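You operate a simulated robot arm through the tools that you are given. There is no shell and no other tool. Be economical: measure what you need, move in short steps, check, and stop when the job is done.

The job below is to be done with a simulated two-armed robot. You get a single attempt, and the scene is never put back.

JOB
Unwind and reset the cable reel, then power it from the blue socket.
Fine: unwind till the drum is bare, then press the reset button one time only; its white plug into the blue socket before the blue breaker goes on; the reel's lamp must light; shut the cabinet door; leave the other switches as they are.
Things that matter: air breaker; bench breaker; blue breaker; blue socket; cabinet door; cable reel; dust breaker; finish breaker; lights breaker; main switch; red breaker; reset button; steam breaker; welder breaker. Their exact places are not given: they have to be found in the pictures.

It is judged by the outcome, as a careful person would: the job done as asked, and still so three seconds after it is handed in. It fails if anything else is knocked over, pushed out of place, dropped, spilled or broken.

ROBOT AND FRAMES
Two 7-joint arms with two-finger parallel grippers on one trunk, on a base that drives. Base frame: it is fixed to the floor where the robot stands at the start and does not move with it; the origin is under the middle of the robot, x ahead of it, y to its left, z up. Lengths are in mm, angles in degrees, forces in N, time in s.
The left shoulder is at the start at [50, 187, 1010], the right one opposite. With the tool pointing down near the work surface each hand reaches from about 100 to 660 mm from the robot's upright axis, wherever it stands, measured 20 degrees to its own side. Places, roughly: air breaker [-1200, 1000, 1300]; bench breaker [-1100, 1100, 1300]; blue breaker [-1100, 1100, 1100]; blue socket [-700, 1400, 1000]; cabinet door [-1400, 700, 1300]; cable reel [600, 100, 800]; dust breaker [-1100, 1100, 1300]; finish breaker [-1000, 1100, 1300]; lights breaker [-1400, 1000, 1100]; main switch [-1400, 1000, 1400]; red breaker [-1200, 1000, 1100]; reset button [600, 100, 600]; steam breaker [-1300, 1000, 1300]; welder breaker [-1400, 1000, 1300]; yellow breaker [-1100, 1100, 1100]. Payload 3.43 kg a hand.
The tool frame of a hand sits at the grasp point between the pads (the TCP): z along the fingers, y along the line on which they close. The tips reach 30 mm beyond it. The gripper opens to 94 mm. The fingers are 28 mm wide and 10 mm thick; the gripper's body (50 by 96 mm) begins 55 mm behind the TCP.
Orientation is that of the tool frame in the base frame, as a unit quaternion [x, y, z, w]. With the fingers straight down and closing along the base's y, the tool's x points along the base's -x, its y along +y and its z along -z.

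CONTROLS
- The arms move only by the tool jog_arm. It takes "left_increments", "right_increments" or both (then of equal length, played together; a hand with none holds still); each is a list of rows, each a list of 3 entries, a list of its own where there are three numbers: the shift along the tool's x, y, z in mm, then the turn, a rotation vector about the tool's x, y, z in degrees, then the opening in per cent of the stroke, from 0 (shut) to 100 (fully open). In form: [[[x, y, z], [wx, wy, wz], hand], ...]. A call has 1 to 10 rows; each row is the pose to reach, as a shift and turn from the pose commanded when the call began, along the tool's axes at that moment. A row lasts 0.2 s, in which the tool goes at most 50 mm and 8.6 degrees; a call with a longer step from one row to the next is refused whole, and so is a gripper value outside its range. Where a pose cannot be reached the arm comes as near as it can. A force on the tool above 90 N (or 10 N above the force at the start of the call, whichever is more), or a blocked arm, ends the call early, and 0.2 s more pass. The fingers move at their own pace (about 153 mm/s each) and stop on an object; they squeeze with about 21 N. The grip force told is the motor's: it shows also when the fingers shut on nothing. Time passes only in rows, and 0.2 s behind the last, so rows that repeat a pose let the fingers close. The reply holds the time, the measured pose of the TCP, the force on the tool along the base axes, the opening and the grip force, in the units named above and with some noise, with the torque about the TCP (base axes, N m) and any sound that the robot's microphone picked up, and new pictures: "show" is both (left out), scene, wrist or none (wrist: the cameras of the hands that moved).
- Cameras (640 x 400 px; columns grow to the right, rows downward): "scene" is now at [150, -3.4, 1185.8]; the picture's right is [-0.05, -1.00, 0.00], its down [-0.45, 0.02, -0.89] and it looks along [0.89, -0.04, -0.45] (base axes); focal length 214 px, centre (320, 200). "left" rides on the left gripper at [76, -14, -103] in its tool frame; the picture's right is [0.18, 0.98, 0.00], its down [-0.75, 0.14, -0.64] and it looks along [-0.63, 0.12, 0.77] (tool axes); focal length 243 px, centre (320, 200). "right" rides on the right gripper at [76, 14, -102] in its tool frame; the picture's right is [-0.18, 0.98, 0.00], its down [-0.75, -0.14, -0.64] and it looks along [-0.63, -0.12, 0.77] (tool axes); focal length 243 px, centre (320, 200).
- slide_trunk(by): slides the trunk up (or, below 0, down) by that many mm; the arms and the scene camera ride with it, the base frame stays. It gives what a move gives, with no picture.
- roll_base(legs): drives the robot by 1 to 6 legs, each [ahead, left, turn to the left] in mm, mm and degrees, along the robot's own axes; the way and the turn of a leg run together, so that a leg with both is an arc; at most 1500 mm and 180 degrees a leg. The arms and the cameras ride along, it lands a little off, and it stops where it bumps. It gives what a move gives, and a new picture of the scene camera.
- aim_head(pan, tilt): turns the head with the scene camera to pan (to the left, within 80 degrees either way) and tilt (down, from -29 to 69), counted from straight ahead of the robot. It gives what a move gives, and a new picture of the scene camera.
- probe_pixels(camera, pixels): for up to 12 pixels [column, row] of the newest picture of that camera ("zoom" is the newest enlarged one), the place [x, y, z] in the base frame of the surface seen there, good to about 2 mm. It takes no simulated time.
- enlarge(camera, box): a new picture of the part [left, top, right, bottom] of that camera's present view, enlarged. It takes no simulated time.
- sign_off(): hands the job in; it is judged then, once.

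Keep the steps short. Do not move on a guess: measure, check each grasp and each placing, and mend mistakes. In all there are 80 turns and 260 pictures (those below and enlarged ones count). Leave the grippers open and the arms clear of the work at the hand-in unless told otherwise, and finish with a single line.

The tools are called by a JSON object that holds its "name" and its "arguments". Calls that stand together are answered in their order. jog_arm: Moves the arms, as the interface text tells. Its arguments: {"type":"object","properties":{"left_increments":{"type":"array"},"right_increments":{"type":"array"},"show":{"type":"string","enum":["both","scene","wrist","none"]}},"required":[]} The other tools are called the same way: slide_trunk (by) slides the trunk up or down; roll_base (legs) drives the base; aim_head (pan, tilt) turns the head that bears the scene camera; probe_pixels (camera, pixels) gives the place of the surface under pixels of a picture; enlarge (camera, box) takes an enlarged picture of a part of a camera's view; sign_off () hands the job in.

At the start:

```text
clock: 0.0
left_tool_pos: [365.1, 169.5, 1121.6]
left_orientation: [0.0, 1.0, 0.0, -0.001]
left_ft_force: [-0.5, -0.2, -0.3]
left_moment: [-0.03, 0.04, -0.02]
left_finger_gap: 94.2
left_grip_force: 0.1
right_tool_pos: [316.3, -128.7, 1151.7]
right_orientation: [0.002, 1.0, 0.0, -0.001]
right_ft_force: [0.3, 0.8, 0.1]
right_moment: [-0.01, 0.03, 0.0]
right_finger_gap: 94.1
right_grip_force: 0.0
trunk travel left (down, up): [-225.0, 207.0]
robot x, y, heading: [-0.7, 3.3, -0.0]
head pan, tilt: [-2.6, 26.8]
```

scene: 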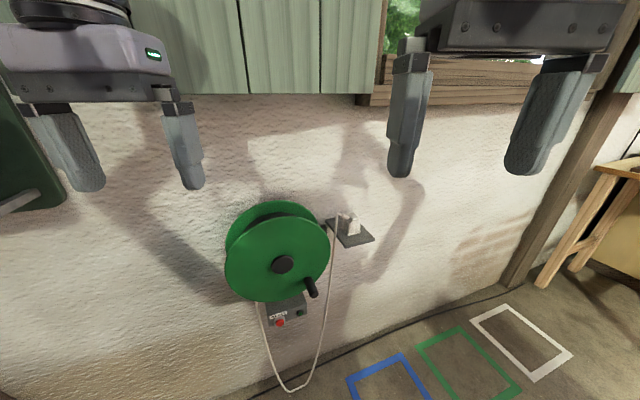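
right: 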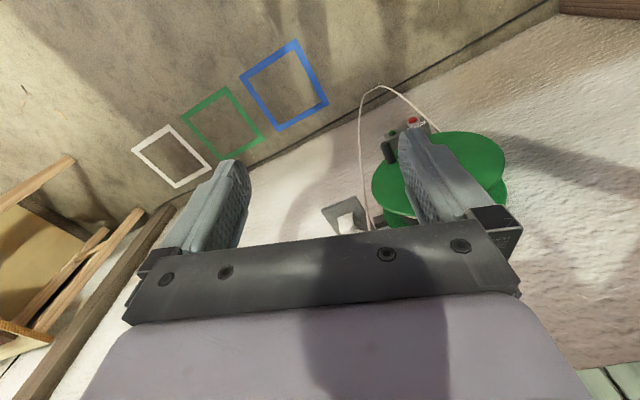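
left: 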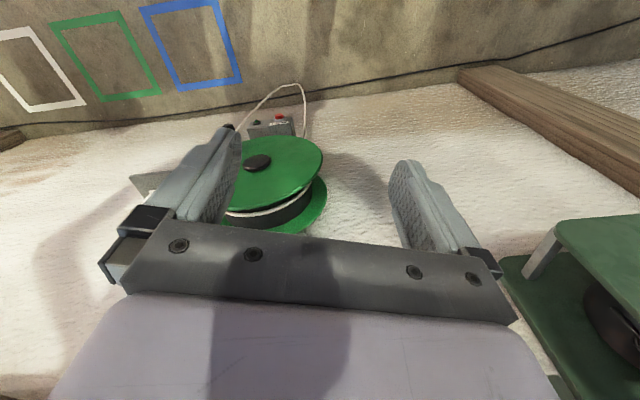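

I see the green reel on the wall near (280,255), its crank knob at (312,288), the reset box at (285,315) and the white plug on a shelf at (348,228). I'll enlarge and measure these.

{"name": "enlarge", "arguments": {"camera": "scene", "box": [200, 180, 400, 340]}}

{"name": "probe_pixels", "arguments": {"camera": "scene", "pixels": [[282, 265], [312, 291], [308, 280], [279, 323], [300, 313], [346, 222], [353, 230], [330, 220], [240, 260], [272, 206], [270, 235], [400, 250]]}}

```text
2.50 times, centred on (300, 260) of scene
```

zoom: 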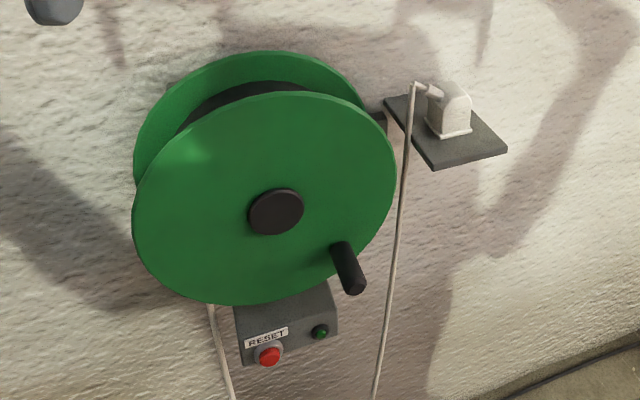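

```text
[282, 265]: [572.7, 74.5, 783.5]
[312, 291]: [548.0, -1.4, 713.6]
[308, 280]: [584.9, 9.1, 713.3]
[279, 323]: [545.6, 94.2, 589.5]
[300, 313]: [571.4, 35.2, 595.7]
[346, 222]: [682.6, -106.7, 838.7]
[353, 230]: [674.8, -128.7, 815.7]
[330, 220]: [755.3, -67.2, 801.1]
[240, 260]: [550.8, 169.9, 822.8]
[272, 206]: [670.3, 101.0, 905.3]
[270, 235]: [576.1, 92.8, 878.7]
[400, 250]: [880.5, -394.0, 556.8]
```

The cord appears to leave the drum on the left. I'll look closer from the left wrist and measure the disc plane.

{"name": "enlarge", "arguments": {"camera": "left", "box": [200, 70, 360, 250]}}

{"name": "enlarge", "arguments": {"camera": "right", "box": [310, 70, 530, 250]}}

{"name": "probe_pixels", "arguments": {"camera": "scene", "pixels": [[235, 260], [322, 250], [280, 225], [270, 295], [245, 280], [310, 235], [315, 293], [307, 279], [200, 220], [380, 180], [200, 340], [301, 310]]}}

```text
2.22 times, centred on (280, 160) of left
```

zoom: 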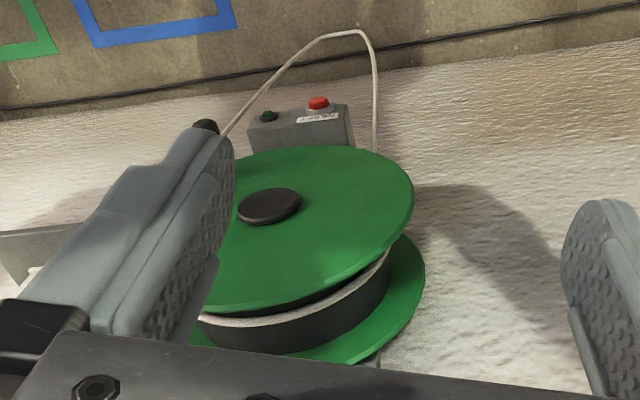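

```text
2.22 times, centred on (420, 160) of right
```

zoom: 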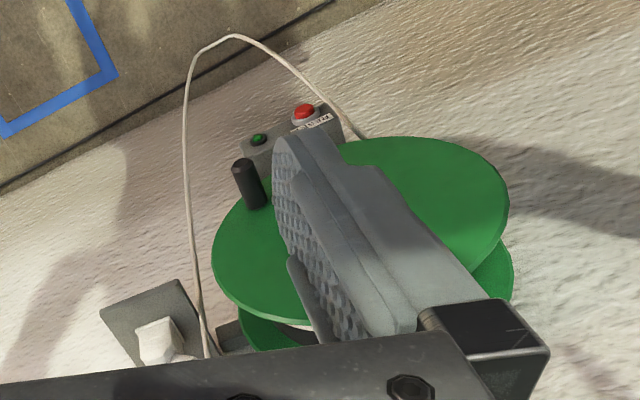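

```text
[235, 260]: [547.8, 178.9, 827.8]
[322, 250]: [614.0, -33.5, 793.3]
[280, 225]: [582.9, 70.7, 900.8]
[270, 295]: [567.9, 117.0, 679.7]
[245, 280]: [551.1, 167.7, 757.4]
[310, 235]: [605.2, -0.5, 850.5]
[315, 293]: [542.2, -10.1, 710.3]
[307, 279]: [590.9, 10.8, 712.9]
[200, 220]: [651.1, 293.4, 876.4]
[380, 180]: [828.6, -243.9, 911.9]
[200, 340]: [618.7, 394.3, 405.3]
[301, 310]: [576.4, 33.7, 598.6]
```

The disc plane runs vertically, with its normal about 17.3° left of my heading. The cord hangs from the drum's left side, so unwinding should be counter-clockwise as seen from the front. I'll turn the base 17.3° so the right arm faces the reel squarely.

{"name": "roll_base", "arguments": {"legs": [[0, 0, 17.3]]}}

```text
clock: 1.4
left_tool_pos: [298.1, 272.3, 1121.2]
left_orientation: [-0.15, 0.989, 0.0, -0.001]
left_ft_force: [-0.7, 0.0, -0.2]
left_moment: [-0.02, -0.02, 0.01]
left_finger_gap: 94.0
left_grip_force: 0.0
right_tool_pos: [340.1, -27.8, 1151.7]
right_orientation: [-0.15, 0.989, 0.0, -0.001]
right_ft_force: [-0.1, 1.1, 0.6]
right_moment: [0.04, -0.01, 0.0]
right_finger_gap: 94.2
right_grip_force: 0.1
trunk travel left (down, up): [-225.0, 207.0]
robot x, y, heading: [-3.7, 0.5, 17.5]
head pan, tilt: [-2.6, 26.8]
```

scene: 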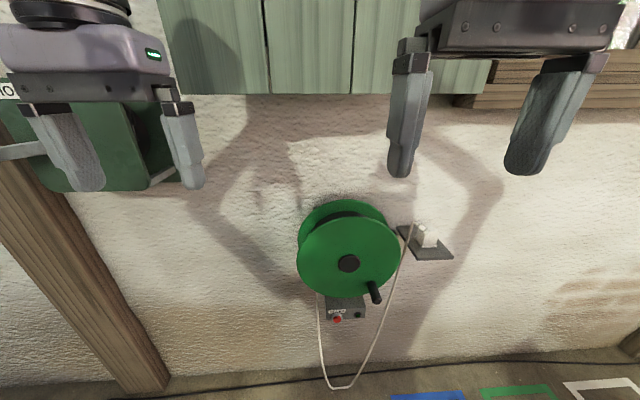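

Next I'll enlarge the reel to measure the hub and crank pin precisely.

{"name": "enlarge", "arguments": {"camera": "scene", "box": [288, 190, 448, 330]}}

```text
2.86 times, centred on (368, 260) of scene
```

zoom: 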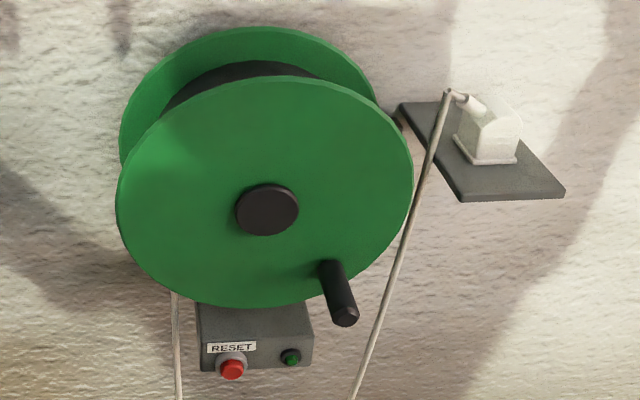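

{"name": "probe_pixels", "arguments": {"camera": "zoom", "pixels": [[267, 208], [238, 208], [297, 208], [346, 318], [342, 290], [332, 268], [322, 275], [336, 315], [355, 312], [231, 370], [219, 348], [290, 357]]}}

{"name": "probe_pixels", "arguments": {"camera": "zoom", "pixels": [[460, 90], [456, 98], [470, 105], [480, 95], [500, 112], [485, 155], [515, 160], [458, 155], [497, 140], [465, 190], [560, 185], [420, 110]]}}

```text
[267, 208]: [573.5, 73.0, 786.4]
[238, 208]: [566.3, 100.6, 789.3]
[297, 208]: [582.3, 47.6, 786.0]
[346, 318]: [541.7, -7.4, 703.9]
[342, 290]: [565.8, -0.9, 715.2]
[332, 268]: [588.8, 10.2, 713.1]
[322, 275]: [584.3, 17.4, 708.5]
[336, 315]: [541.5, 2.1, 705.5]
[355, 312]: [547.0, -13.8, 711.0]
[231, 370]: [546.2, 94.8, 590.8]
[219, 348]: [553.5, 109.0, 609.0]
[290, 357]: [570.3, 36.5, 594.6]
```

```text
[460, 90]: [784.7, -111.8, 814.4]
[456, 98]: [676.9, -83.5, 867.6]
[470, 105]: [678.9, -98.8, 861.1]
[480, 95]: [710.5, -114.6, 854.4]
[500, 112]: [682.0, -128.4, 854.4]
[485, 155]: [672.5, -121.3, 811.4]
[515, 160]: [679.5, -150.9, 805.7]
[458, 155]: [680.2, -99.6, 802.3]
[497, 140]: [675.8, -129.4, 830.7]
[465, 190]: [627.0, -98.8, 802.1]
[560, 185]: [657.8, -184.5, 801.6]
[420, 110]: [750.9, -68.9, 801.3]
```

Along the disc normal, the pin's tip is at 515 mm, the disc at 576 mm and the hub face at 569 mm. The pin axis is 68 mm right of and 80 mm below the hub axis, at z of about 707. I'll bring the right hand down and tilt it horizontal, stopping short of the pin.

{"name": "jog_arm", "arguments": {"right_increments": [[[-11, -4, 44.5], [0, -8.5, 0], 100], [[-22, -8, 89], [0, -17, 0], 100], [[-33, -12, 133.5], [0, -25.5, 0], 100], [[-44, -16, 178], [0, -34, 0], 100], [[-55, -20, 222.5], [0, -42.5, 0], 100], [[-66, -24, 267], [0, -51, 0], 100], [[-77, -28, 311.5], [0, -59.5, 0], 100], [[-88, -32, 356], [0, -68, 0], 100], [[-99, -36, 400.5], [0, -76.5, 0], 100], [[-110, -40, 445], [0, -85, 0], 100]]}}

```text
clock: 3.6
left_tool_pos: [297.4, 271.8, 1121.6]
left_orientation: [-0.15, 0.989, 0.0, -0.001]
left_ft_force: [-0.2, 0.2, 0.5]
left_moment: [-0.02, 0.01, 0.05]
left_finger_gap: 94.3
left_grip_force: 0.1
right_tool_pos: [416.0, 49.9, 773.5]
right_orientation: [-0.104, 0.733, 0.094, 0.666]
right_ft_force: [0.7, -1.3, -1.4]
right_moment: [0.01, -0.02, 0.0]
right_finger_gap: 93.9
right_grip_force: 0.0
right hand out of reach, approached as far as the arm can: row 6, 7, 8, 9, 10
trunk travel left (down, up): [-225.0, 207.0]
robot x, y, heading: [-0.8, -0.7, 17.2]
head pan, tilt: [-2.6, 26.8]
```

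scene: 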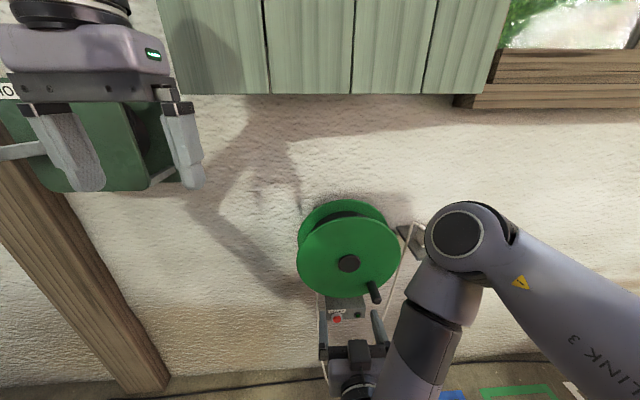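
right: 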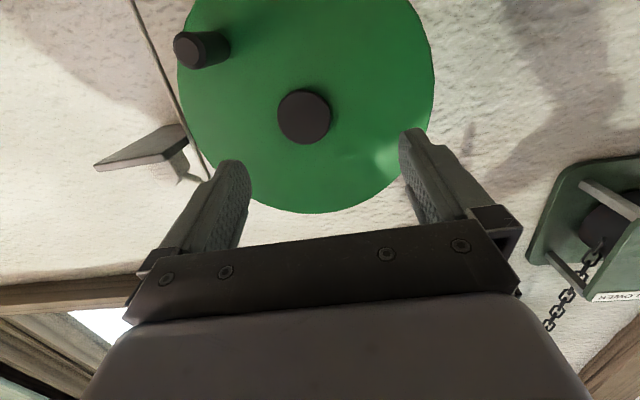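

The right arm is too cramped this close. I'll back the base 130 mm and lower the trunk 100 mm.

{"name": "roll_base", "arguments": {"legs": [[-130, 0, 0]]}}

{"name": "slide_trunk", "arguments": {"by": -60}}

```text
clock: 4.9
left_tool_pos: [175.0, 231.6, 1121.0]
left_orientation: [-0.15, 0.989, 0.0, -0.001]
left_ft_force: [-0.2, -0.7, 0.6]
left_moment: [0.02, 0.01, -0.01]
left_finger_gap: 93.7
left_grip_force: 0.1
right_tool_pos: [291.7, 11.3, 774.5]
right_orientation: [-0.104, 0.734, 0.093, 0.664]
right_ft_force: [0.3, 0.3, 0.2]
right_moment: [0.0, -0.03, 0.01]
right_finger_gap: 93.7
right_grip_force: 0.0
trunk travel left (down, up): [-225.0, 207.0]
robot x, y, heading: [-123.2, -40.3, 17.3]
head pan, tilt: [-2.6, 26.8]
```

scene: 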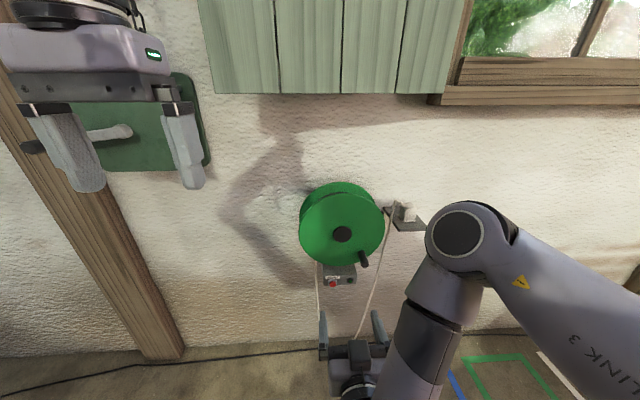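

```text
clock: 5.9
left_tool_pos: [175.7, 232.5, 1062.1]
left_orientation: [-0.151, 0.989, 0.0, 0.0]
left_ft_force: [-0.8, 0.0, 0.6]
left_moment: [0.03, 0.01, 0.01]
left_finger_gap: 94.1
left_grip_force: 0.1
right_tool_pos: [291.9, 10.8, 713.3]
right_orientation: [-0.106, 0.734, 0.095, 0.664]
right_ft_force: [0.0, -0.1, -0.6]
right_moment: [0.04, 0.0, 0.01]
right_finger_gap: 94.2
right_grip_force: 0.0
trunk travel left (down, up): [-165.0, 267.0]
robot x, y, heading: [-122.4, -40.5, 17.1]
head pan, tilt: [-2.6, 26.8]
```

The right hand is nearly horizontal (5.7° low). I'll move it to the staging spot in front of the pin and level it.

{"name": "jog_arm", "arguments": {"right_increments": [[[-2, -23, 37], [0, -1.4, 0], 100], [[-4.4, -46, 74], [-0.5, -2.8, 0], 100], [[-6.6, -69, 111], [-0.8, -4.2, 0], 100], [[-8.8, -92, 148], [-1, -5.7, 0], 100]]}}

```text
clock: 6.9
left_tool_pos: [176.2, 231.9, 1061.3]
left_orientation: [-0.15, 0.989, 0.0, -0.001]
left_ft_force: [0.4, 0.0, 0.4]
left_moment: [0.02, 0.04, 0.0]
left_finger_gap: 93.9
left_grip_force: 0.1
right_tool_pos: [405.1, 53.1, 770.4]
right_orientation: [-0.096, 0.709, 0.093, 0.692]
right_ft_force: [-0.6, 0.0, -0.4]
right_moment: [0.03, 0.0, 0.0]
right_finger_gap: 94.2
right_grip_force: 0.1
right hand out of reach, approached as far as the arm can: row 1, 2, 3, 4
trunk travel left (down, up): [-165.0, 267.0]
robot x, y, heading: [-121.5, -38.5, 17.1]
head pan, tilt: [-2.6, 26.8]
```

scene: 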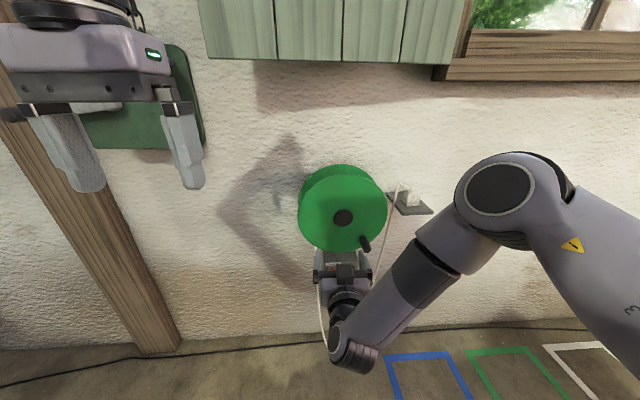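
right: 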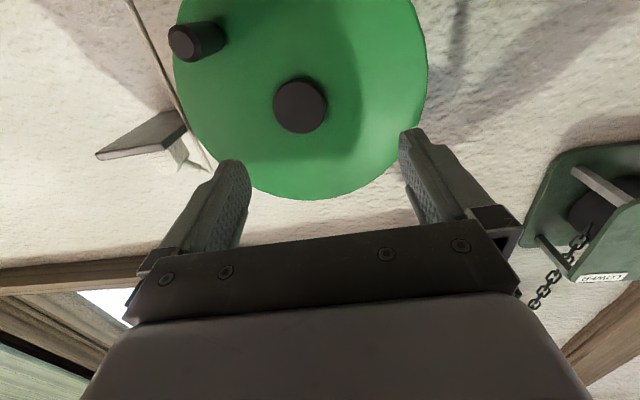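

The arm is still at a joint limit. I'll lower the trunk and back off so the forearm comes in more horizontally.

{"name": "roll_base", "arguments": {"legs": [[-120, 0, 0]]}}

{"name": "slide_trunk", "arguments": {"by": -120}}

```text
clock: 7.9
left_tool_pos: [117.3, 216.1, 1062.1]
left_orientation: [-0.149, 0.989, 0.0, 0.001]
left_ft_force: [0.7, -0.2, -0.4]
left_moment: [-0.01, -0.06, -0.01]
left_finger_gap: 93.9
left_grip_force: 0.0
right_tool_pos: [346.3, 38.4, 769.3]
right_orientation: [-0.098, 0.71, 0.094, 0.691]
right_ft_force: [-0.4, 0.3, -0.1]
right_moment: [0.02, -0.03, -0.05]
right_finger_gap: 93.9
right_grip_force: 0.1
trunk travel left (down, up): [-165.0, 267.0]
robot x, y, heading: [-180.4, -52.5, 17.1]
head pan, tilt: [-2.6, 26.8]
stopped in leg 1: the robot was blocked; the commanded pose is now the measured one
```

scene: 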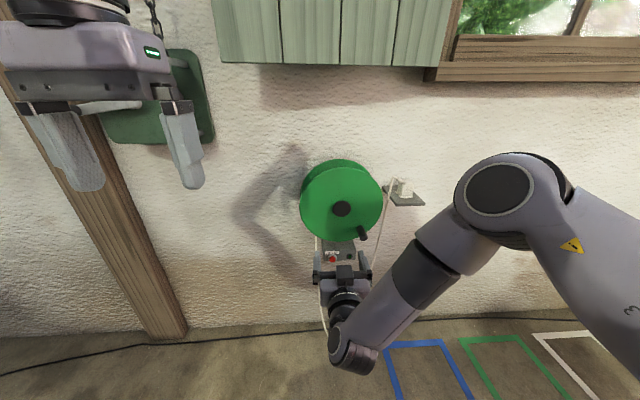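

```text
clock: 9.4
left_tool_pos: [118.3, 217.0, 942.6]
left_orientation: [-0.149, 0.989, 0.0, 0.001]
left_ft_force: [0.3, -0.6, -0.2]
left_moment: [0.01, 0.03, 0.0]
left_finger_gap: 94.0
left_grip_force: 0.1
right_tool_pos: [345.7, 38.6, 651.0]
right_orientation: [-0.098, 0.711, 0.094, 0.69]
right_ft_force: [0.7, 0.2, 0.1]
right_moment: [-0.01, 0.0, 0.03]
right_finger_gap: 94.1
right_grip_force: 0.1
trunk travel left (down, up): [-45.0, 387.0]
robot x, y, heading: [-182.5, -54.5, 17.3]
head pan, tilt: [-2.6, 26.8]
```

Something behind blocks further backing, so I stay here. The shoulder is now at about z 830. I'll try the staging pose again.

{"name": "jog_arm", "arguments": {"right_increments": [[[-14, -25, 22], [0, -0.4, 0], 100], [[-29, -51, 44], [0, -0.8, 0], 100], [[-43, -76, 66], [-0.5, -1.2, 0], 100], [[-57, -102, 87], [-0.5, -1.7, 0], 100]]}}

```text
clock: 10.4
left_tool_pos: [117.6, 215.7, 941.9]
left_orientation: [-0.149, 0.989, 0.0, 0.001]
left_ft_force: [-0.5, -0.4, -0.3]
left_moment: [-0.03, 0.04, -0.01]
left_finger_gap: 94.0
left_grip_force: 0.1
right_tool_pos: [427.4, 25.5, 736.4]
right_orientation: [-0.093, 0.707, 0.09, 0.695]
right_ft_force: [-0.4, 0.0, 0.4]
right_moment: [0.01, -0.01, -0.02]
right_finger_gap: 94.0
right_grip_force: 0.0
right hand out of reach, approached as far as the arm can: row 1, 2, 3, 4
trunk travel left (down, up): [-45.0, 387.0]
robot x, y, heading: [-179.2, -51.2, 17.5]
head pan, tilt: [-2.6, 26.8]
```

scene: 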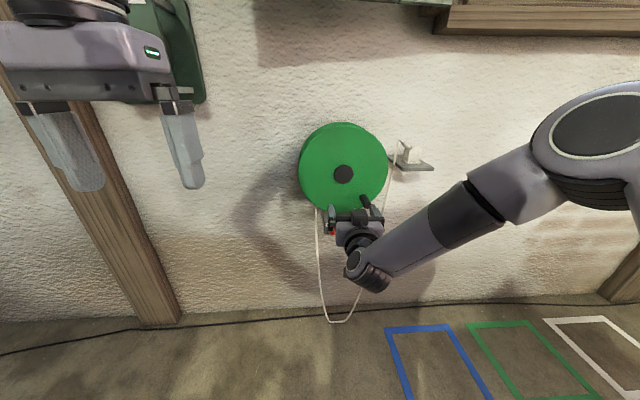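
right: 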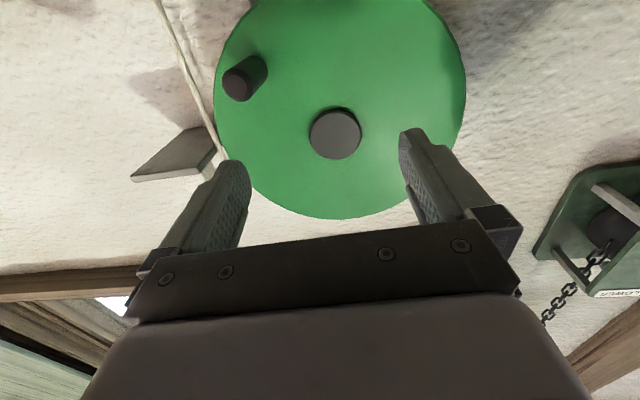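

The forearm comes in from above, so a horizontal hand isn't reachable. The pads only need to close sideways on the pin, so a hand pitched 45° down works too. I'll pitch it and draw it back and up.

{"name": "jog_arm", "arguments": {"right_increments": [[[-10, 0, -10], [0, 7.5, 0], 100], [[-20, 0, -20], [0, 15, 0], 100], [[-30, 0, -30], [0, 22.5, 0], 100], [[-40, 0, -40], [0, 30, 0], 100], [[-50, 0, -50], [0, 37.5, 0], 100], [[-60, 0, -60], [0, 45, 0], 100]], "show": "none"}}

{"name": "roll_base", "arguments": {"legs": [[80, 0, 0]]}}

{"name": "slide_trunk", "arguments": {"by": 50}}

```text
clock: 11.8
left_tool_pos: [117.7, 218.1, 941.5]
left_orientation: [-0.149, 0.989, 0.0, 0.001]
left_ft_force: [0.2, -0.8, -0.1]
left_moment: [-0.03, -0.03, -0.02]
left_finger_gap: 94.2
left_grip_force: 0.0
right_tool_pos: [368.7, 7.1, 793.5]
right_orientation: [-0.131, 0.915, 0.055, 0.378]
right_ft_force: [-0.4, -0.1, -0.5]
right_moment: [-0.01, 0.03, 0.01]
right_finger_gap: 94.2
right_grip_force: 0.0
trunk travel left (down, up): [-45.0, 387.0]
robot x, y, heading: [-180.7, -55.1, 17.7]
head pan, tilt: [-2.6, 26.8]
```

```text
clock: 12.9
left_tool_pos: [193.8, 239.6, 943.2]
left_orientation: [-0.149, 0.989, 0.0, 0.001]
left_ft_force: [1.2, 0.0, -0.8]
left_moment: [0.02, -0.01, -0.01]
left_finger_gap: 94.0
left_grip_force: 0.0
right_tool_pos: [445.7, 30.5, 794.6]
right_orientation: [-0.13, 0.914, 0.053, 0.38]
right_ft_force: [-0.5, 0.0, -0.5]
right_moment: [-0.02, 0.0, -0.02]
right_finger_gap: 94.0
right_grip_force: 0.1
trunk travel left (down, up): [-45.0, 387.0]
robot x, y, heading: [-100.3, -31.9, 17.4]
head pan, tilt: [-2.6, 26.8]
```

scene: 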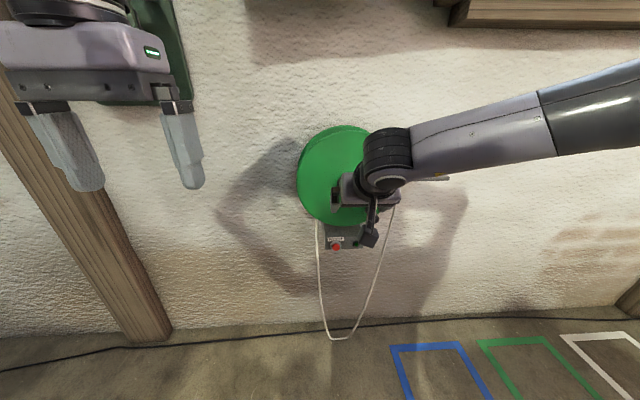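

```text
clock: 13.8
left_tool_pos: [193.3, 241.0, 992.3]
left_orientation: [-0.151, 0.989, 0.0, 0.001]
left_ft_force: [0.5, -0.1, 0.2]
left_moment: [-0.01, -0.01, 0.01]
left_finger_gap: 93.9
left_grip_force: 0.0
right_tool_pos: [445.2, 30.6, 844.9]
right_orientation: [-0.13, 0.914, 0.054, 0.38]
right_ft_force: [-0.6, -0.1, -0.5]
right_moment: [0.0, -0.01, 0.03]
right_finger_gap: 93.8
right_grip_force: 0.0
trunk travel left (down, up): [-95.0, 337.0]
robot x, y, heading: [-103.5, -34.1, 17.5]
head pan, tilt: [-2.6, 26.8]
```

The hand is now pitched 45° at n 434, t 104, z 845. I'll move it sideways and down until it is level in front of the pin.

{"name": "jog_arm", "arguments": {"right_increments": [[[24, -16, 24], [0, 0, 0], 100], [[49, -33, 49], [0, 0, 0], 100], [[73, -49, 73], [0, 0, 0], 100], [[98, -65, 97], [0, 0, 0], 100], [[98, -65, 97], [0, 0, 0], 100]]}}

```text
clock: 15.0
left_tool_pos: [193.8, 239.5, 993.1]
left_orientation: [-0.149, 0.989, 0.0, 0.0]
left_ft_force: [0.2, 0.2, 0.3]
left_moment: [-0.04, -0.02, 0.03]
left_finger_gap: 94.3
left_grip_force: 0.1
right_tool_pos: [462.9, -31.5, 705.3]
right_orientation: [-0.13, 0.914, 0.054, 0.38]
right_ft_force: [-1.3, 0.3, -1.2]
right_moment: [0.04, 0.0, 0.03]
right_finger_gap: 93.9
right_grip_force: 0.0
trunk travel left (down, up): [-95.0, 337.0]
robot x, y, heading: [-107.1, -34.3, 17.1]
head pan, tilt: [-2.6, 26.8]
```

scene: 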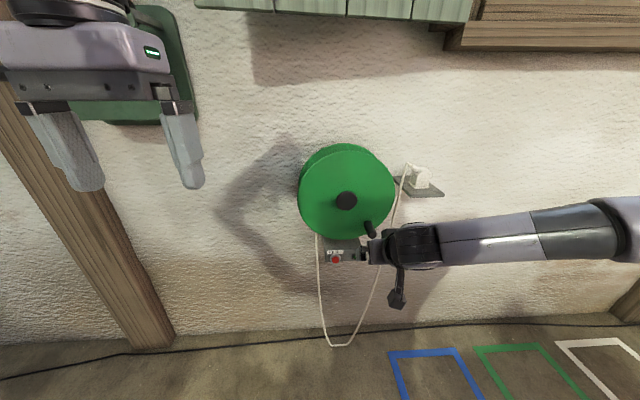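
right: 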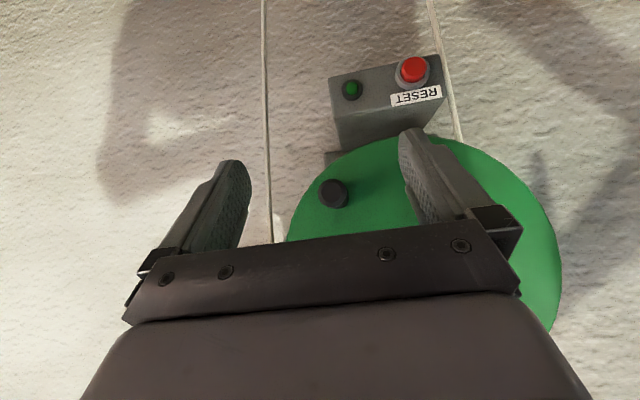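

That pose is reached and the pin sits between the fingers in the wrist view. I'll measure the pin and cord from here.

{"name": "probe_pixels", "arguments": {"camera": "right", "pixels": [[336, 194], [323, 193], [347, 195], [335, 183], [335, 204], [344, 183], [267, 180], [412, 70], [350, 88], [360, 160]]}}

```text
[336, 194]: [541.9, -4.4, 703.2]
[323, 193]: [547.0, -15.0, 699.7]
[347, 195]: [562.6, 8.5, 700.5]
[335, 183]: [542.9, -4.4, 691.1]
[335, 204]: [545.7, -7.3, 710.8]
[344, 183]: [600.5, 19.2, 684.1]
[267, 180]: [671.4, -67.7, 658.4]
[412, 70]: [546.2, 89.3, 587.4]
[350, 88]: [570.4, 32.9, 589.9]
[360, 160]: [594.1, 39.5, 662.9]
```

The pin's end centre is at t 167, z 702, which gives a crank radius of about 107 mm. I'll advance over the pin and close.

{"name": "jog_arm", "arguments": {"right_increments": [[[-22, 1, 24], [0, 0, 0], 100], [[-45, 2, 48], [0, 0, 0], 100], [[-67, 3.4, 71.6], [0, 0, 0], 100], [[-67, 3.4, 71.6], [0, 0, 0], 60], [[-67, 3.4, 71.6], [0, 0, 0], 0], [[-67, 3.4, 71.6], [0, 0, 0], 0], [[-67, 3.4, 71.6], [0, 0, 0], 0]]}}

```text
clock: 16.6
left_tool_pos: [194.9, 240.3, 992.6]
left_orientation: [-0.15, 0.989, 0.0, 0.001]
left_ft_force: [-0.4, 0.2, -0.2]
left_moment: [0.0, -0.01, 0.0]
left_finger_gap: 94.0
left_grip_force: 0.1
right_tool_pos: [556.7, -3.7, 703.0]
right_orientation: [-0.128, 0.915, 0.052, 0.379]
right_ft_force: [3.4, -5.5, -5.9]
right_moment: [0.11, 0.19, 0.0]
right_finger_gap: 29.9
right_grip_force: 44.3
trunk travel left (down, up): [-95.0, 337.0]
robot x, y, heading: [-105.4, -26.5, 17.4]
head pan, tilt: [-2.6, 26.8]
```

scene: 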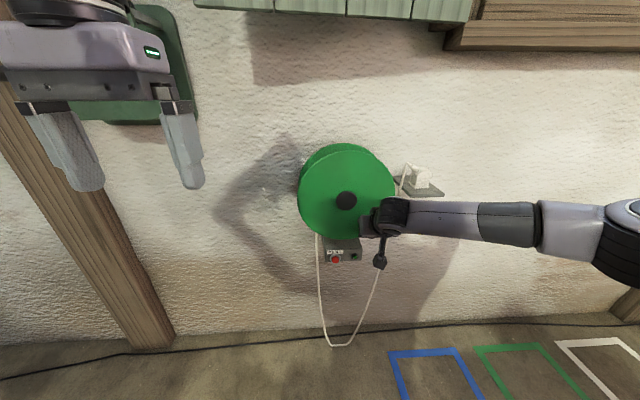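
right: 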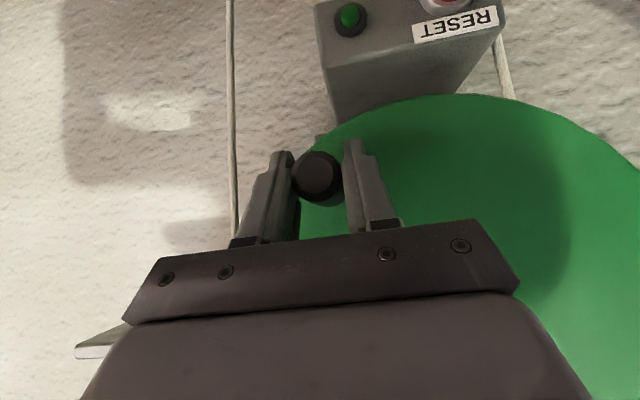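

The pin is gripped (30 mm gap). I'll try a first short arc of 72° counter-clockwise.

{"name": "jog_arm", "arguments": {"right_increments": [[[-12, -15.5, -12], [0, 0, 0], 0], [[-24.7, -28.2, -24.7], [0, 0, 0], 0], [[-40, -36, -40], [0, 0, 0], 0], [[-55.4, -39.9, -55.4], [0, 0, 0], 0], [[-71.3, -39, -71.3], [0, 0, 0], 0], [[-86.7, -32.8, -86.7], [0, 0, 0], 0]]}}

```text
clock: 18.0
left_tool_pos: [194.7, 239.5, 992.9]
left_orientation: [-0.149, 0.989, 0.001, 0.001]
left_ft_force: [-0.4, 0.0, -0.3]
left_moment: [-0.03, 0.0, 0.01]
left_finger_gap: 93.9
left_grip_force: 0.0
right_tool_pos: [566.1, -37.0, 826.2]
right_orientation: [-0.128, 0.915, 0.052, 0.38]
right_ft_force: [15.6, -12.8, -0.4]
right_moment: [-0.79, 0.16, 0.95]
right_finger_gap: 26.6
right_grip_force: 44.5
trunk travel left (down, up): [-95.0, 337.0]
robot x, y, heading: [-104.9, -27.2, 17.4]
head pan, tilt: [-2.6, 26.8]
```

scene: 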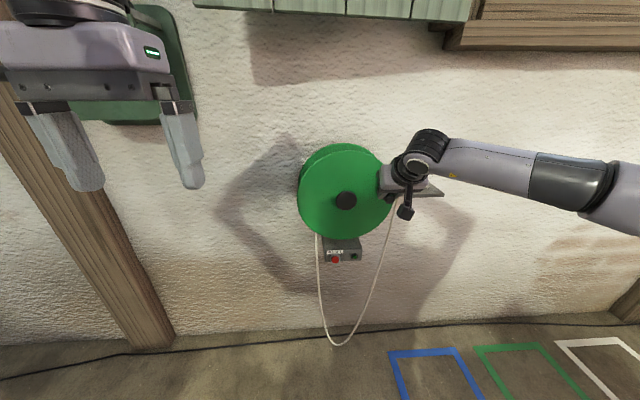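
right: 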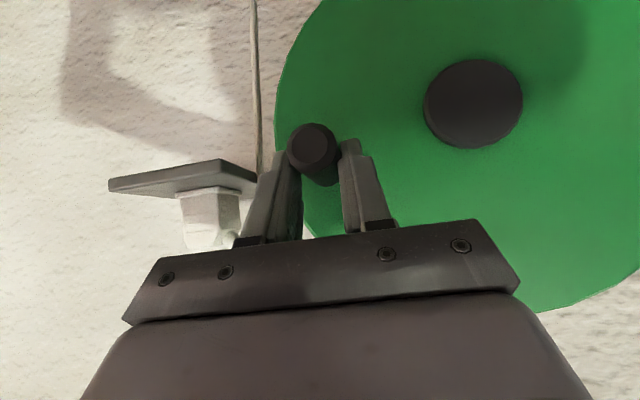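

The wheel turns, but the pin is creeping towards the fingertips. I'll measure the pin and hub again.

{"name": "probe_pixels", "arguments": {"camera": "right", "pixels": [[314, 148], [298, 150], [330, 150], [313, 128], [313, 163], [473, 105], [425, 105], [521, 105], [473, 62], [473, 146], [345, 60], [550, 200]]}}

```text
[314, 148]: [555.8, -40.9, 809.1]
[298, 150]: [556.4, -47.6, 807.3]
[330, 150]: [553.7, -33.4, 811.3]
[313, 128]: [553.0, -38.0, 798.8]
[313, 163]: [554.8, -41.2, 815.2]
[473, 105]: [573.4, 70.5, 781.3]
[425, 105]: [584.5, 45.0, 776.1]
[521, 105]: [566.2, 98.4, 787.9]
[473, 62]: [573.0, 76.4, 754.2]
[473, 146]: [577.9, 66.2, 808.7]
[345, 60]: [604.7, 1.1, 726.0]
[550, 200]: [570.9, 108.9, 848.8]
```

The refined hub is at t 103.5, z 781.5, with radius 103; my hand is about 19 mm too high on the pin. I'll loosen, recentre, regrip and continue the arc.

{"name": "jog_arm", "arguments": {"right_increments": [[[0, 0, 0], [0, 0, 0], 50], [[13.9, 1, 13.9], [0, 0, 0], 50], [[13.9, 1, 13.9], [0, 0, 0], 0], [[13.9, 1, 13.9], [0, 0, 0], 0], [[0, 8, 0], [0, 0, 0], 0], [[-13.4, 19.9, -13.4], [0, 0, 0], 0], [[-32.8, 52.7, -32.8], [0, 0, 0], 0], [[-41.1, 93.9, -41.1], [0, 0, 0], 0], [[-37, 136.3, -37], [0, 0, 0], 0], [[-20.9, 172.7, -20.9], [0, 0, 0], 0]]}}

```text
clock: 20.2
left_tool_pos: [191.8, 238.7, 993.1]
left_orientation: [-0.15, 0.989, 0.002, 0.003]
left_ft_force: [-0.5, -0.2, -0.5]
left_moment: [0.02, 0.04, -0.02]
left_finger_gap: 93.9
left_grip_force: 0.1
right_tool_pos: [514.3, 130.8, 853.6]
right_orientation: [-0.131, 0.916, 0.051, 0.375]
right_ft_force: [-37.2, -25.6, -10.9]
right_moment: [-0.22, 0.03, 0.71]
right_finger_gap: 28.7
right_grip_force: 45.4
trunk travel left (down, up): [-95.0, 337.0]
robot x, y, heading: [-101.7, -31.9, 17.3]
head pan, tilt: [-2.6, 26.8]
```

scene: 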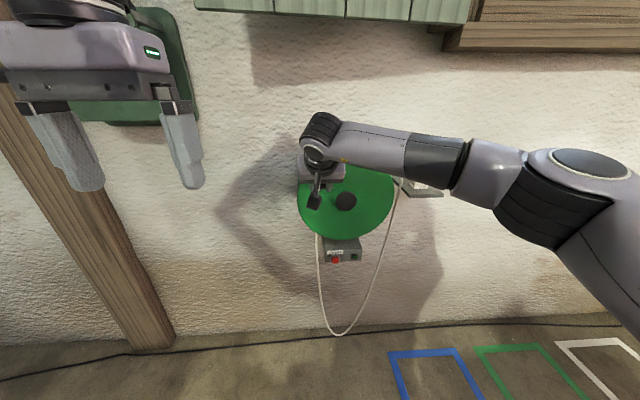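
right: 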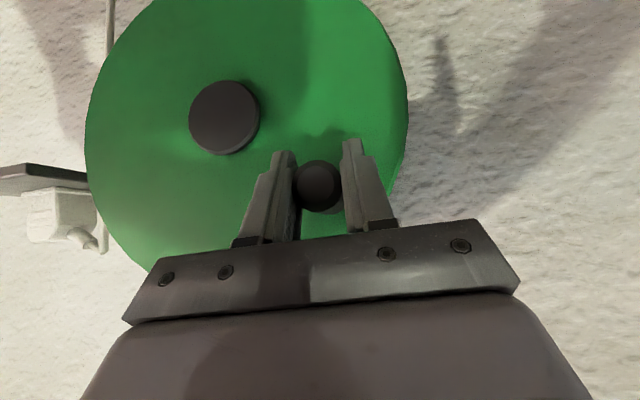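

The regrip held. The loop bottom moved from row 346 to 334, so I need to check whether the cord is paying out or winding in.

{"name": "enlarge", "arguments": {"camera": "scene", "box": [280, 140, 440, 360]}}

{"name": "probe_pixels", "arguments": {"camera": "scene", "pixels": [[333, 334], [320, 270], [372, 280], [340, 353]]}}

```text
1.82 times, centred on (360, 250) of scene
```

zoom: 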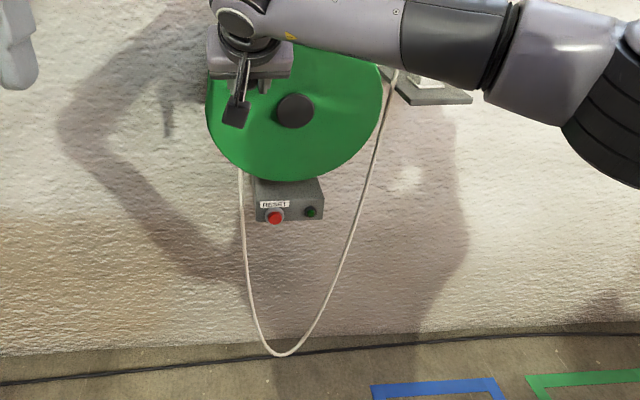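

```text
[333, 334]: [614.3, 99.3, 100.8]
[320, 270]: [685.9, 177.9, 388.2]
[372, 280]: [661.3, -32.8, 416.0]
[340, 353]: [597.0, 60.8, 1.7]
```

The loop bottom is at z 101. I'll check the drum itself with the left wrist camera.

{"name": "enlarge", "arguments": {"camera": "left", "box": [100, 0, 540, 275]}}

```text
1.45 times, centred on (320, 138) of left
```

zoom: 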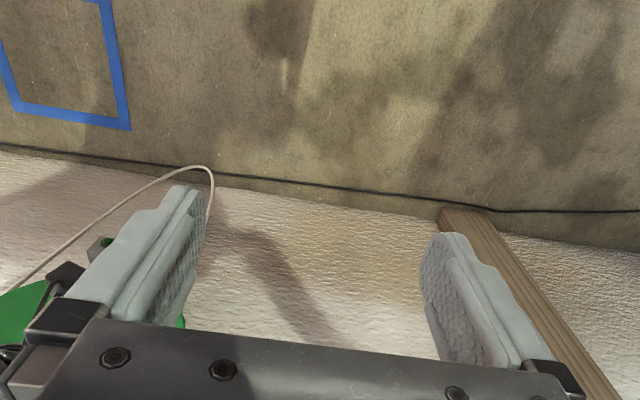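

The drum isn't visible there. I'll carry on along the arc for another 144°, easing off the wall by 4 mm, and compare the loop.

{"name": "jog_arm", "arguments": {"right_increments": [[[27.9, 23.9, 22.3], [0, 0, 0], 0], [[57.7, 31.3, 52.1], [0, 0, 0], 0], [[87.1, 21, 81.5], [0, 0, 0], 0], [[111, -5.4, 105.4], [0, 0, 0], 0], [[125.2, -43.2, 119.6], [0, 0, 0], 0], [[127.3, -85.9, 121.7], [0, 0, 0], 0]]}}

```text
clock: 21.6
left_tool_pos: [195.1, 238.5, 992.1]
left_orientation: [-0.149, 0.989, 0.0, 0.0]
left_ft_force: [-0.2, -0.4, 0.4]
left_moment: [-0.02, -0.02, 0.01]
left_finger_gap: 93.9
left_grip_force: 0.1
right_tool_pos: [536.5, 47.2, 677.7]
right_orientation: [-0.129, 0.915, 0.051, 0.378]
right_ft_force: [-15.9, -5.9, -11.8]
right_moment: [0.22, -0.47, 0.78]
right_finger_gap: 26.5
right_grip_force: 45.4
trunk travel left (down, up): [-95.0, 337.0]
robot x, y, heading: [-107.4, -32.3, 17.4]
head pan, tilt: [-2.6, 26.8]
```

scene: 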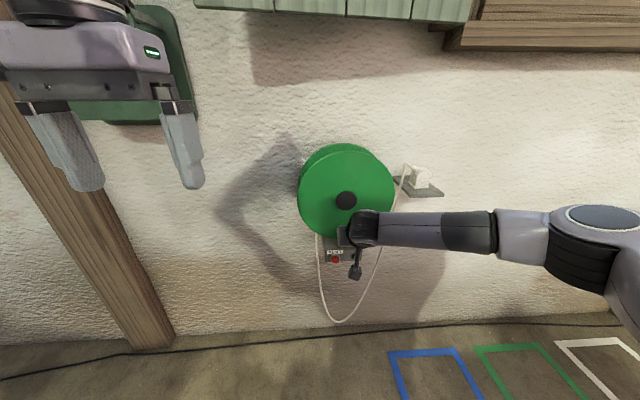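
right: 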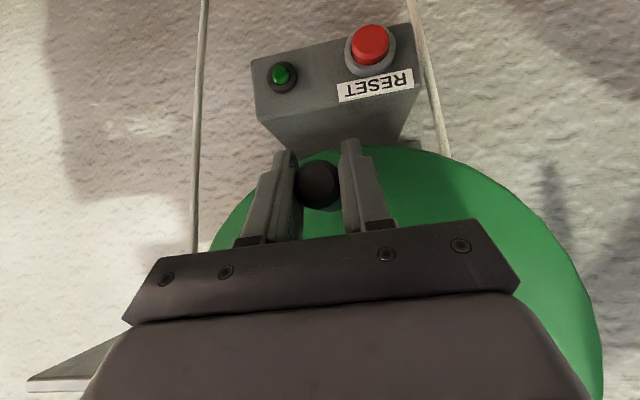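

The loop bottom is now at row 322 after 330° of turning. I'll measure its height.

{"name": "enlarge", "arguments": {"camera": "scene", "box": [290, 130, 450, 230]}}

{"name": "probe_pixels", "arguments": {"camera": "scene", "pixels": [[335, 321], [337, 322], [339, 322], [341, 322]]}}

```text
4.00 times, centred on (370, 180) of scene
```

zoom: 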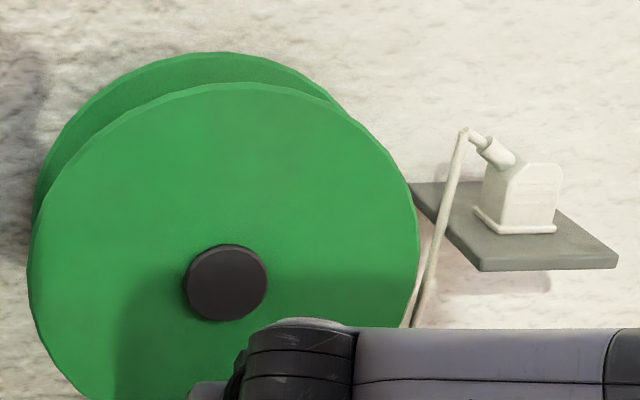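

```text
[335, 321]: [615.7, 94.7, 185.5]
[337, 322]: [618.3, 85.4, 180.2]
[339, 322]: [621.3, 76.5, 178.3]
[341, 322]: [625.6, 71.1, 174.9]
```

The loop rose 77 mm, so counter-clockwise winds the cord in. I'll reverse and turn clockwise, 260° in this call.

{"name": "jog_arm", "arguments": {"right_increments": [[[-2.8, 46.1, -2.8], [0, 0, 0], 0], [[-19.7, 85.9, -19.7], [0, 0, 0], 0], [[-47.2, 111.1, -47.2], [0, 0, 0], 0], [[-79.7, 116.7, -79.7], [0, 0, 0], 0], [[-110.7, 101.6, -110.7], [0, 0, 0], 0], [[-133.8, 68.9, -133.8], [0, 0, 0], 0], [[-144.5, 25.1, -144.5], [0, 0, 0], 0], [[-140.6, -20.9, -140.6], [0, 0, 0], 0], [[-122.7, -59.8, -122.7], [0, 0, 0], 0], [[-94.6, -83.7, -94.6], [0, 0, 0], 0]]}}

```text
clock: 23.8
left_tool_pos: [193.9, 239.8, 992.2]
left_orientation: [-0.149, 0.989, 0.0, 0.0]
left_ft_force: [-1.1, 0.0, 0.1]
left_moment: [-0.02, -0.03, -0.01]
left_finger_gap: 94.3
left_grip_force: 0.1
right_tool_pos: [562.8, -36.0, 812.2]
right_orientation: [-0.127, 0.915, 0.049, 0.38]
right_ft_force: [5.5, -10.2, 5.8]
right_moment: [0.11, 0.54, 1.07]
right_finger_gap: 26.5
right_grip_force: 44.5
trunk travel left (down, up): [-95.0, 337.0]
robot x, y, heading: [-101.2, -32.1, 17.3]
head pan, tilt: [-2.6, 26.8]
```

scene: 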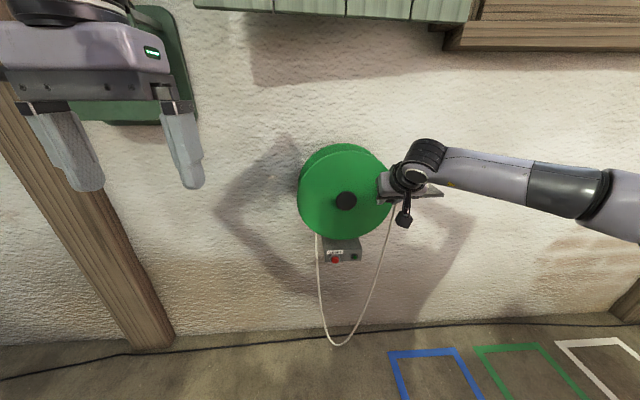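
right: 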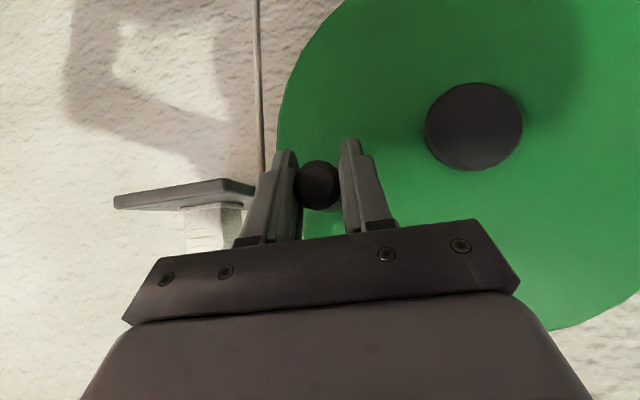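

The loop is lengthening again (row 345) and the pin is centred. I'll turn clockwise another 260°.

{"name": "jog_arm", "arguments": {"right_increments": [[[32.6, -4, 32.6], [0, 0, 0], 0], [[63.2, 12.6, 63.2], [0, 0, 0], 0], [[85.5, 46.5, 85.5], [0, 0, 0], 0], [[95.1, 90.8, 95.1], [0, 0, 0], 0], [[90, 136.6, 90], [0, 0, 0], 0], [[71.2, 174.5, 71.2], [0, 0, 0], 0], [[42.6, 197, 42.6], [0, 0, 0], 0], [[9.8, 199.4, 9.8], [0, 0, 0], 0], [[-20.3, 181.3, -20.3], [0, 0, 0], 0], [[-41.8, 146.4, -41.8], [0, 0, 0], 0]]}}

```text
clock: 26.0
left_tool_pos: [193.1, 239.7, 992.6]
left_orientation: [-0.15, 0.989, 0.001, 0.002]
left_ft_force: [-0.2, 0.7, -0.7]
left_moment: [-0.01, -0.04, 0.0]
left_finger_gap: 94.1
left_grip_force: 0.0
right_tool_pos: [516.8, 109.6, 871.5]
right_orientation: [-0.132, 0.916, 0.054, 0.376]
right_ft_force: [-29.2, -13.3, -19.4]
right_moment: [0.85, 0.04, 0.54]
right_finger_gap: 27.2
right_grip_force: 45.5
trunk travel left (down, up): [-95.0, 337.0]
robot x, y, heading: [-104.3, -28.7, 17.6]
head pan, tilt: [-2.6, 26.8]
```

scene: 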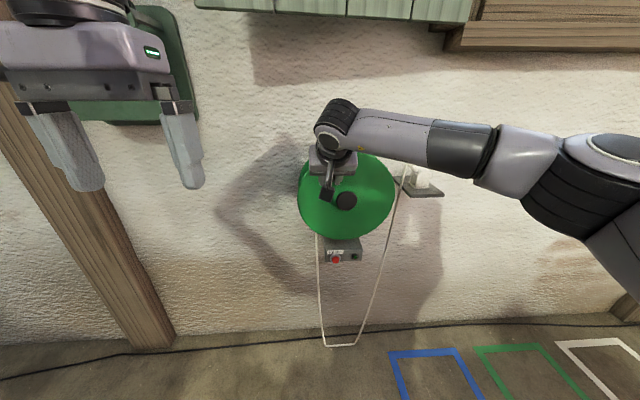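
right: 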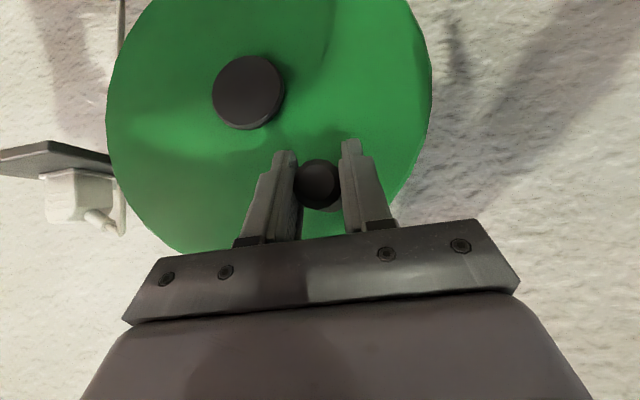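

The cord now lies on the floor, so it is paying out. Next clockwise 260°.

{"name": "jog_arm", "arguments": {"right_increments": [[[-8.5, -44.8, -8.5], [0, 0, 0], 0], [[-2.3, -90.3, -2.3], [0, 0, 0], 0], [[17.5, -127.3, 17.5], [0, 0, 0], 0], [[46.7, -148.3, 46.7], [0, 0, 0], 0], [[79.4, -149.1, 79.4], [0, 0, 0], 0], [[109.1, -129.6, 109.1], [0, 0, 0], 0], [[129.7, -93.6, 129.7], [0, 0, 0], 0], [[137.1, -48.4, 137.1], [0, 0, 0], 0], [[129.7, -3.2, 129.7], [0, 0, 0], 0], [[109.1, 32.8, 109.1], [0, 0, 0], 0]]}}

```text
clock: 26.7
left_tool_pos: [192.7, 244.8, 992.0]
left_orientation: [-0.154, 0.988, 0.0, 0.001]
left_ft_force: [-0.1, 0.0, -0.3]
left_moment: [-0.02, -0.03, -0.01]
left_finger_gap: 94.0
left_grip_force: 0.1
right_tool_pos: [531.5, 57.7, 886.7]
right_orientation: [-0.161, 0.901, 0.092, 0.392]
right_ft_force: [5.6, 22.9, 1.0]
right_moment: [0.55, -0.24, -0.89]
right_finger_gap: 26.8
right_grip_force: 44.9
trunk travel left (down, up): [-95.0, 337.0]
robot x, y, heading: [-102.2, -30.3, 17.7]
head pan, tilt: [-2.6, 26.8]
stopped in row 3 (right hand): the force on the tool passed its limit at 99 N (the readings are from after the stop); the commanded pose is now the measured one
```

scene: 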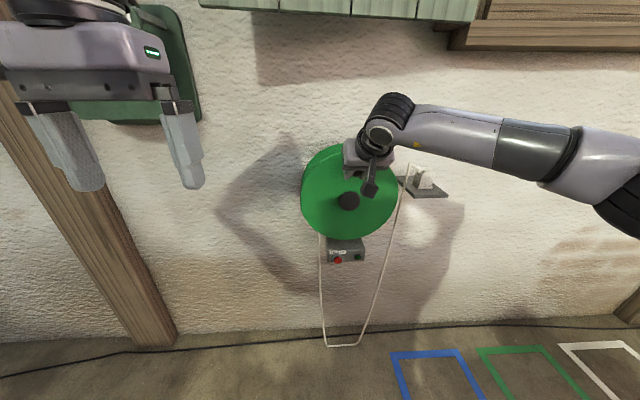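
right: 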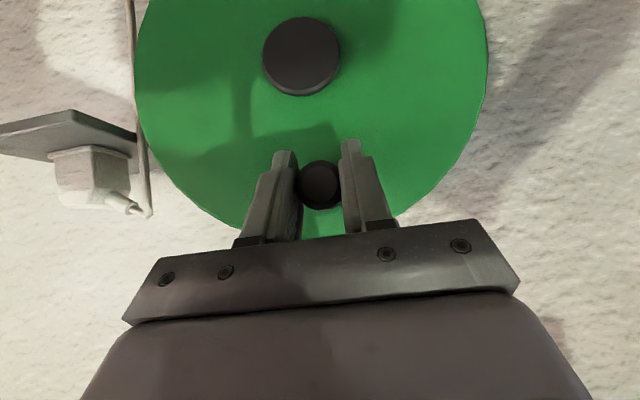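

It stopped at 99 N with the pin near the top: either the drum has reached its end, or something is jamming. I'll look at the drum.

{"name": "enlarge", "arguments": {"camera": "scene", "box": [285, 130, 445, 230]}}

{"name": "enlarge", "arguments": {"camera": "right", "box": [100, 0, 500, 250]}}

```text
4.00 times, centred on (365, 180) of scene
```

zoom: 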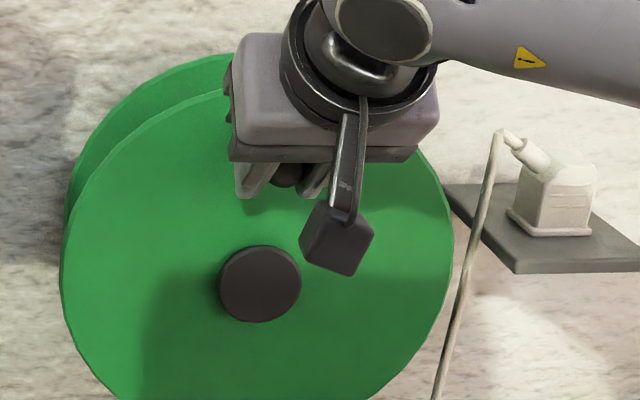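

```text
1.60 times, centred on (300, 125) of right
```

zoom: 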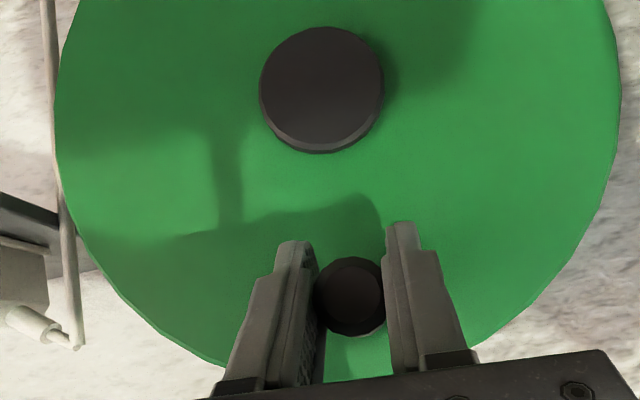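

I'll release the pin, back straight off along the axis, and swing right to get a view.

{"name": "jog_arm", "arguments": {"right_increments": [[[0, 0, 0], [0, 0, 0], 70], [[0, 0, 0], [0, 0, 0], 100], [[30, 0, -30], [0, 0, 0], 100], [[62, 0, -62], [0, 0, 0], 100], [[85, 0, -85], [0, 0, 0], 100], [[85, -45, -85], [-3, 0, 0], 100], [[85, -90, -85], [0, 0, 0], 100], [[85, -135, -85], [3, 0, 0], 100], [[85, -180, -85], [6, 0, 0], 100]], "show": "scene"}}

{"name": "enlarge", "arguments": {"camera": "scene", "box": [285, 130, 445, 230]}}

```text
clock: 28.7
left_tool_pos: [192.2, 243.2, 993.1]
left_orientation: [-0.154, 0.988, 0.0, 0.001]
left_ft_force: [-0.7, -0.4, -0.9]
left_moment: [0.01, 0.0, 0.03]
left_finger_gap: 93.9
left_grip_force: 0.0
right_tool_pos: [484.0, -160.3, 875.3]
right_orientation: [-0.137, 0.906, 0.038, 0.399]
right_ft_force: [0.2, 0.5, 0.3]
right_moment: [0.01, 0.01, -0.02]
right_finger_gap: 94.1
right_grip_force: 0.1
trunk travel left (down, up): [-95.0, 337.0]
robot x, y, heading: [-103.6, -28.8, 17.7]
head pan, tilt: [-2.6, 26.8]
```

scene: 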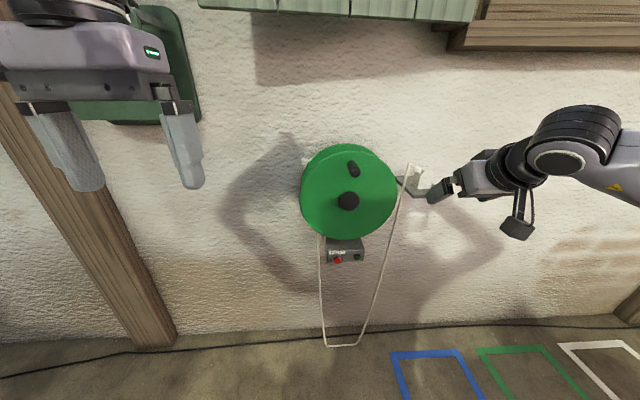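

```text
4.00 times, centred on (365, 180) of scene
```

zoom: 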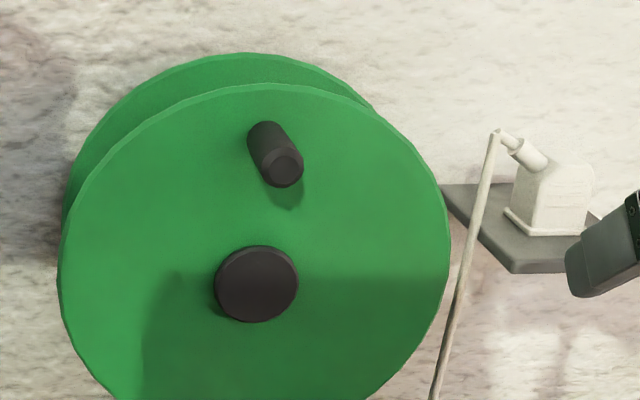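

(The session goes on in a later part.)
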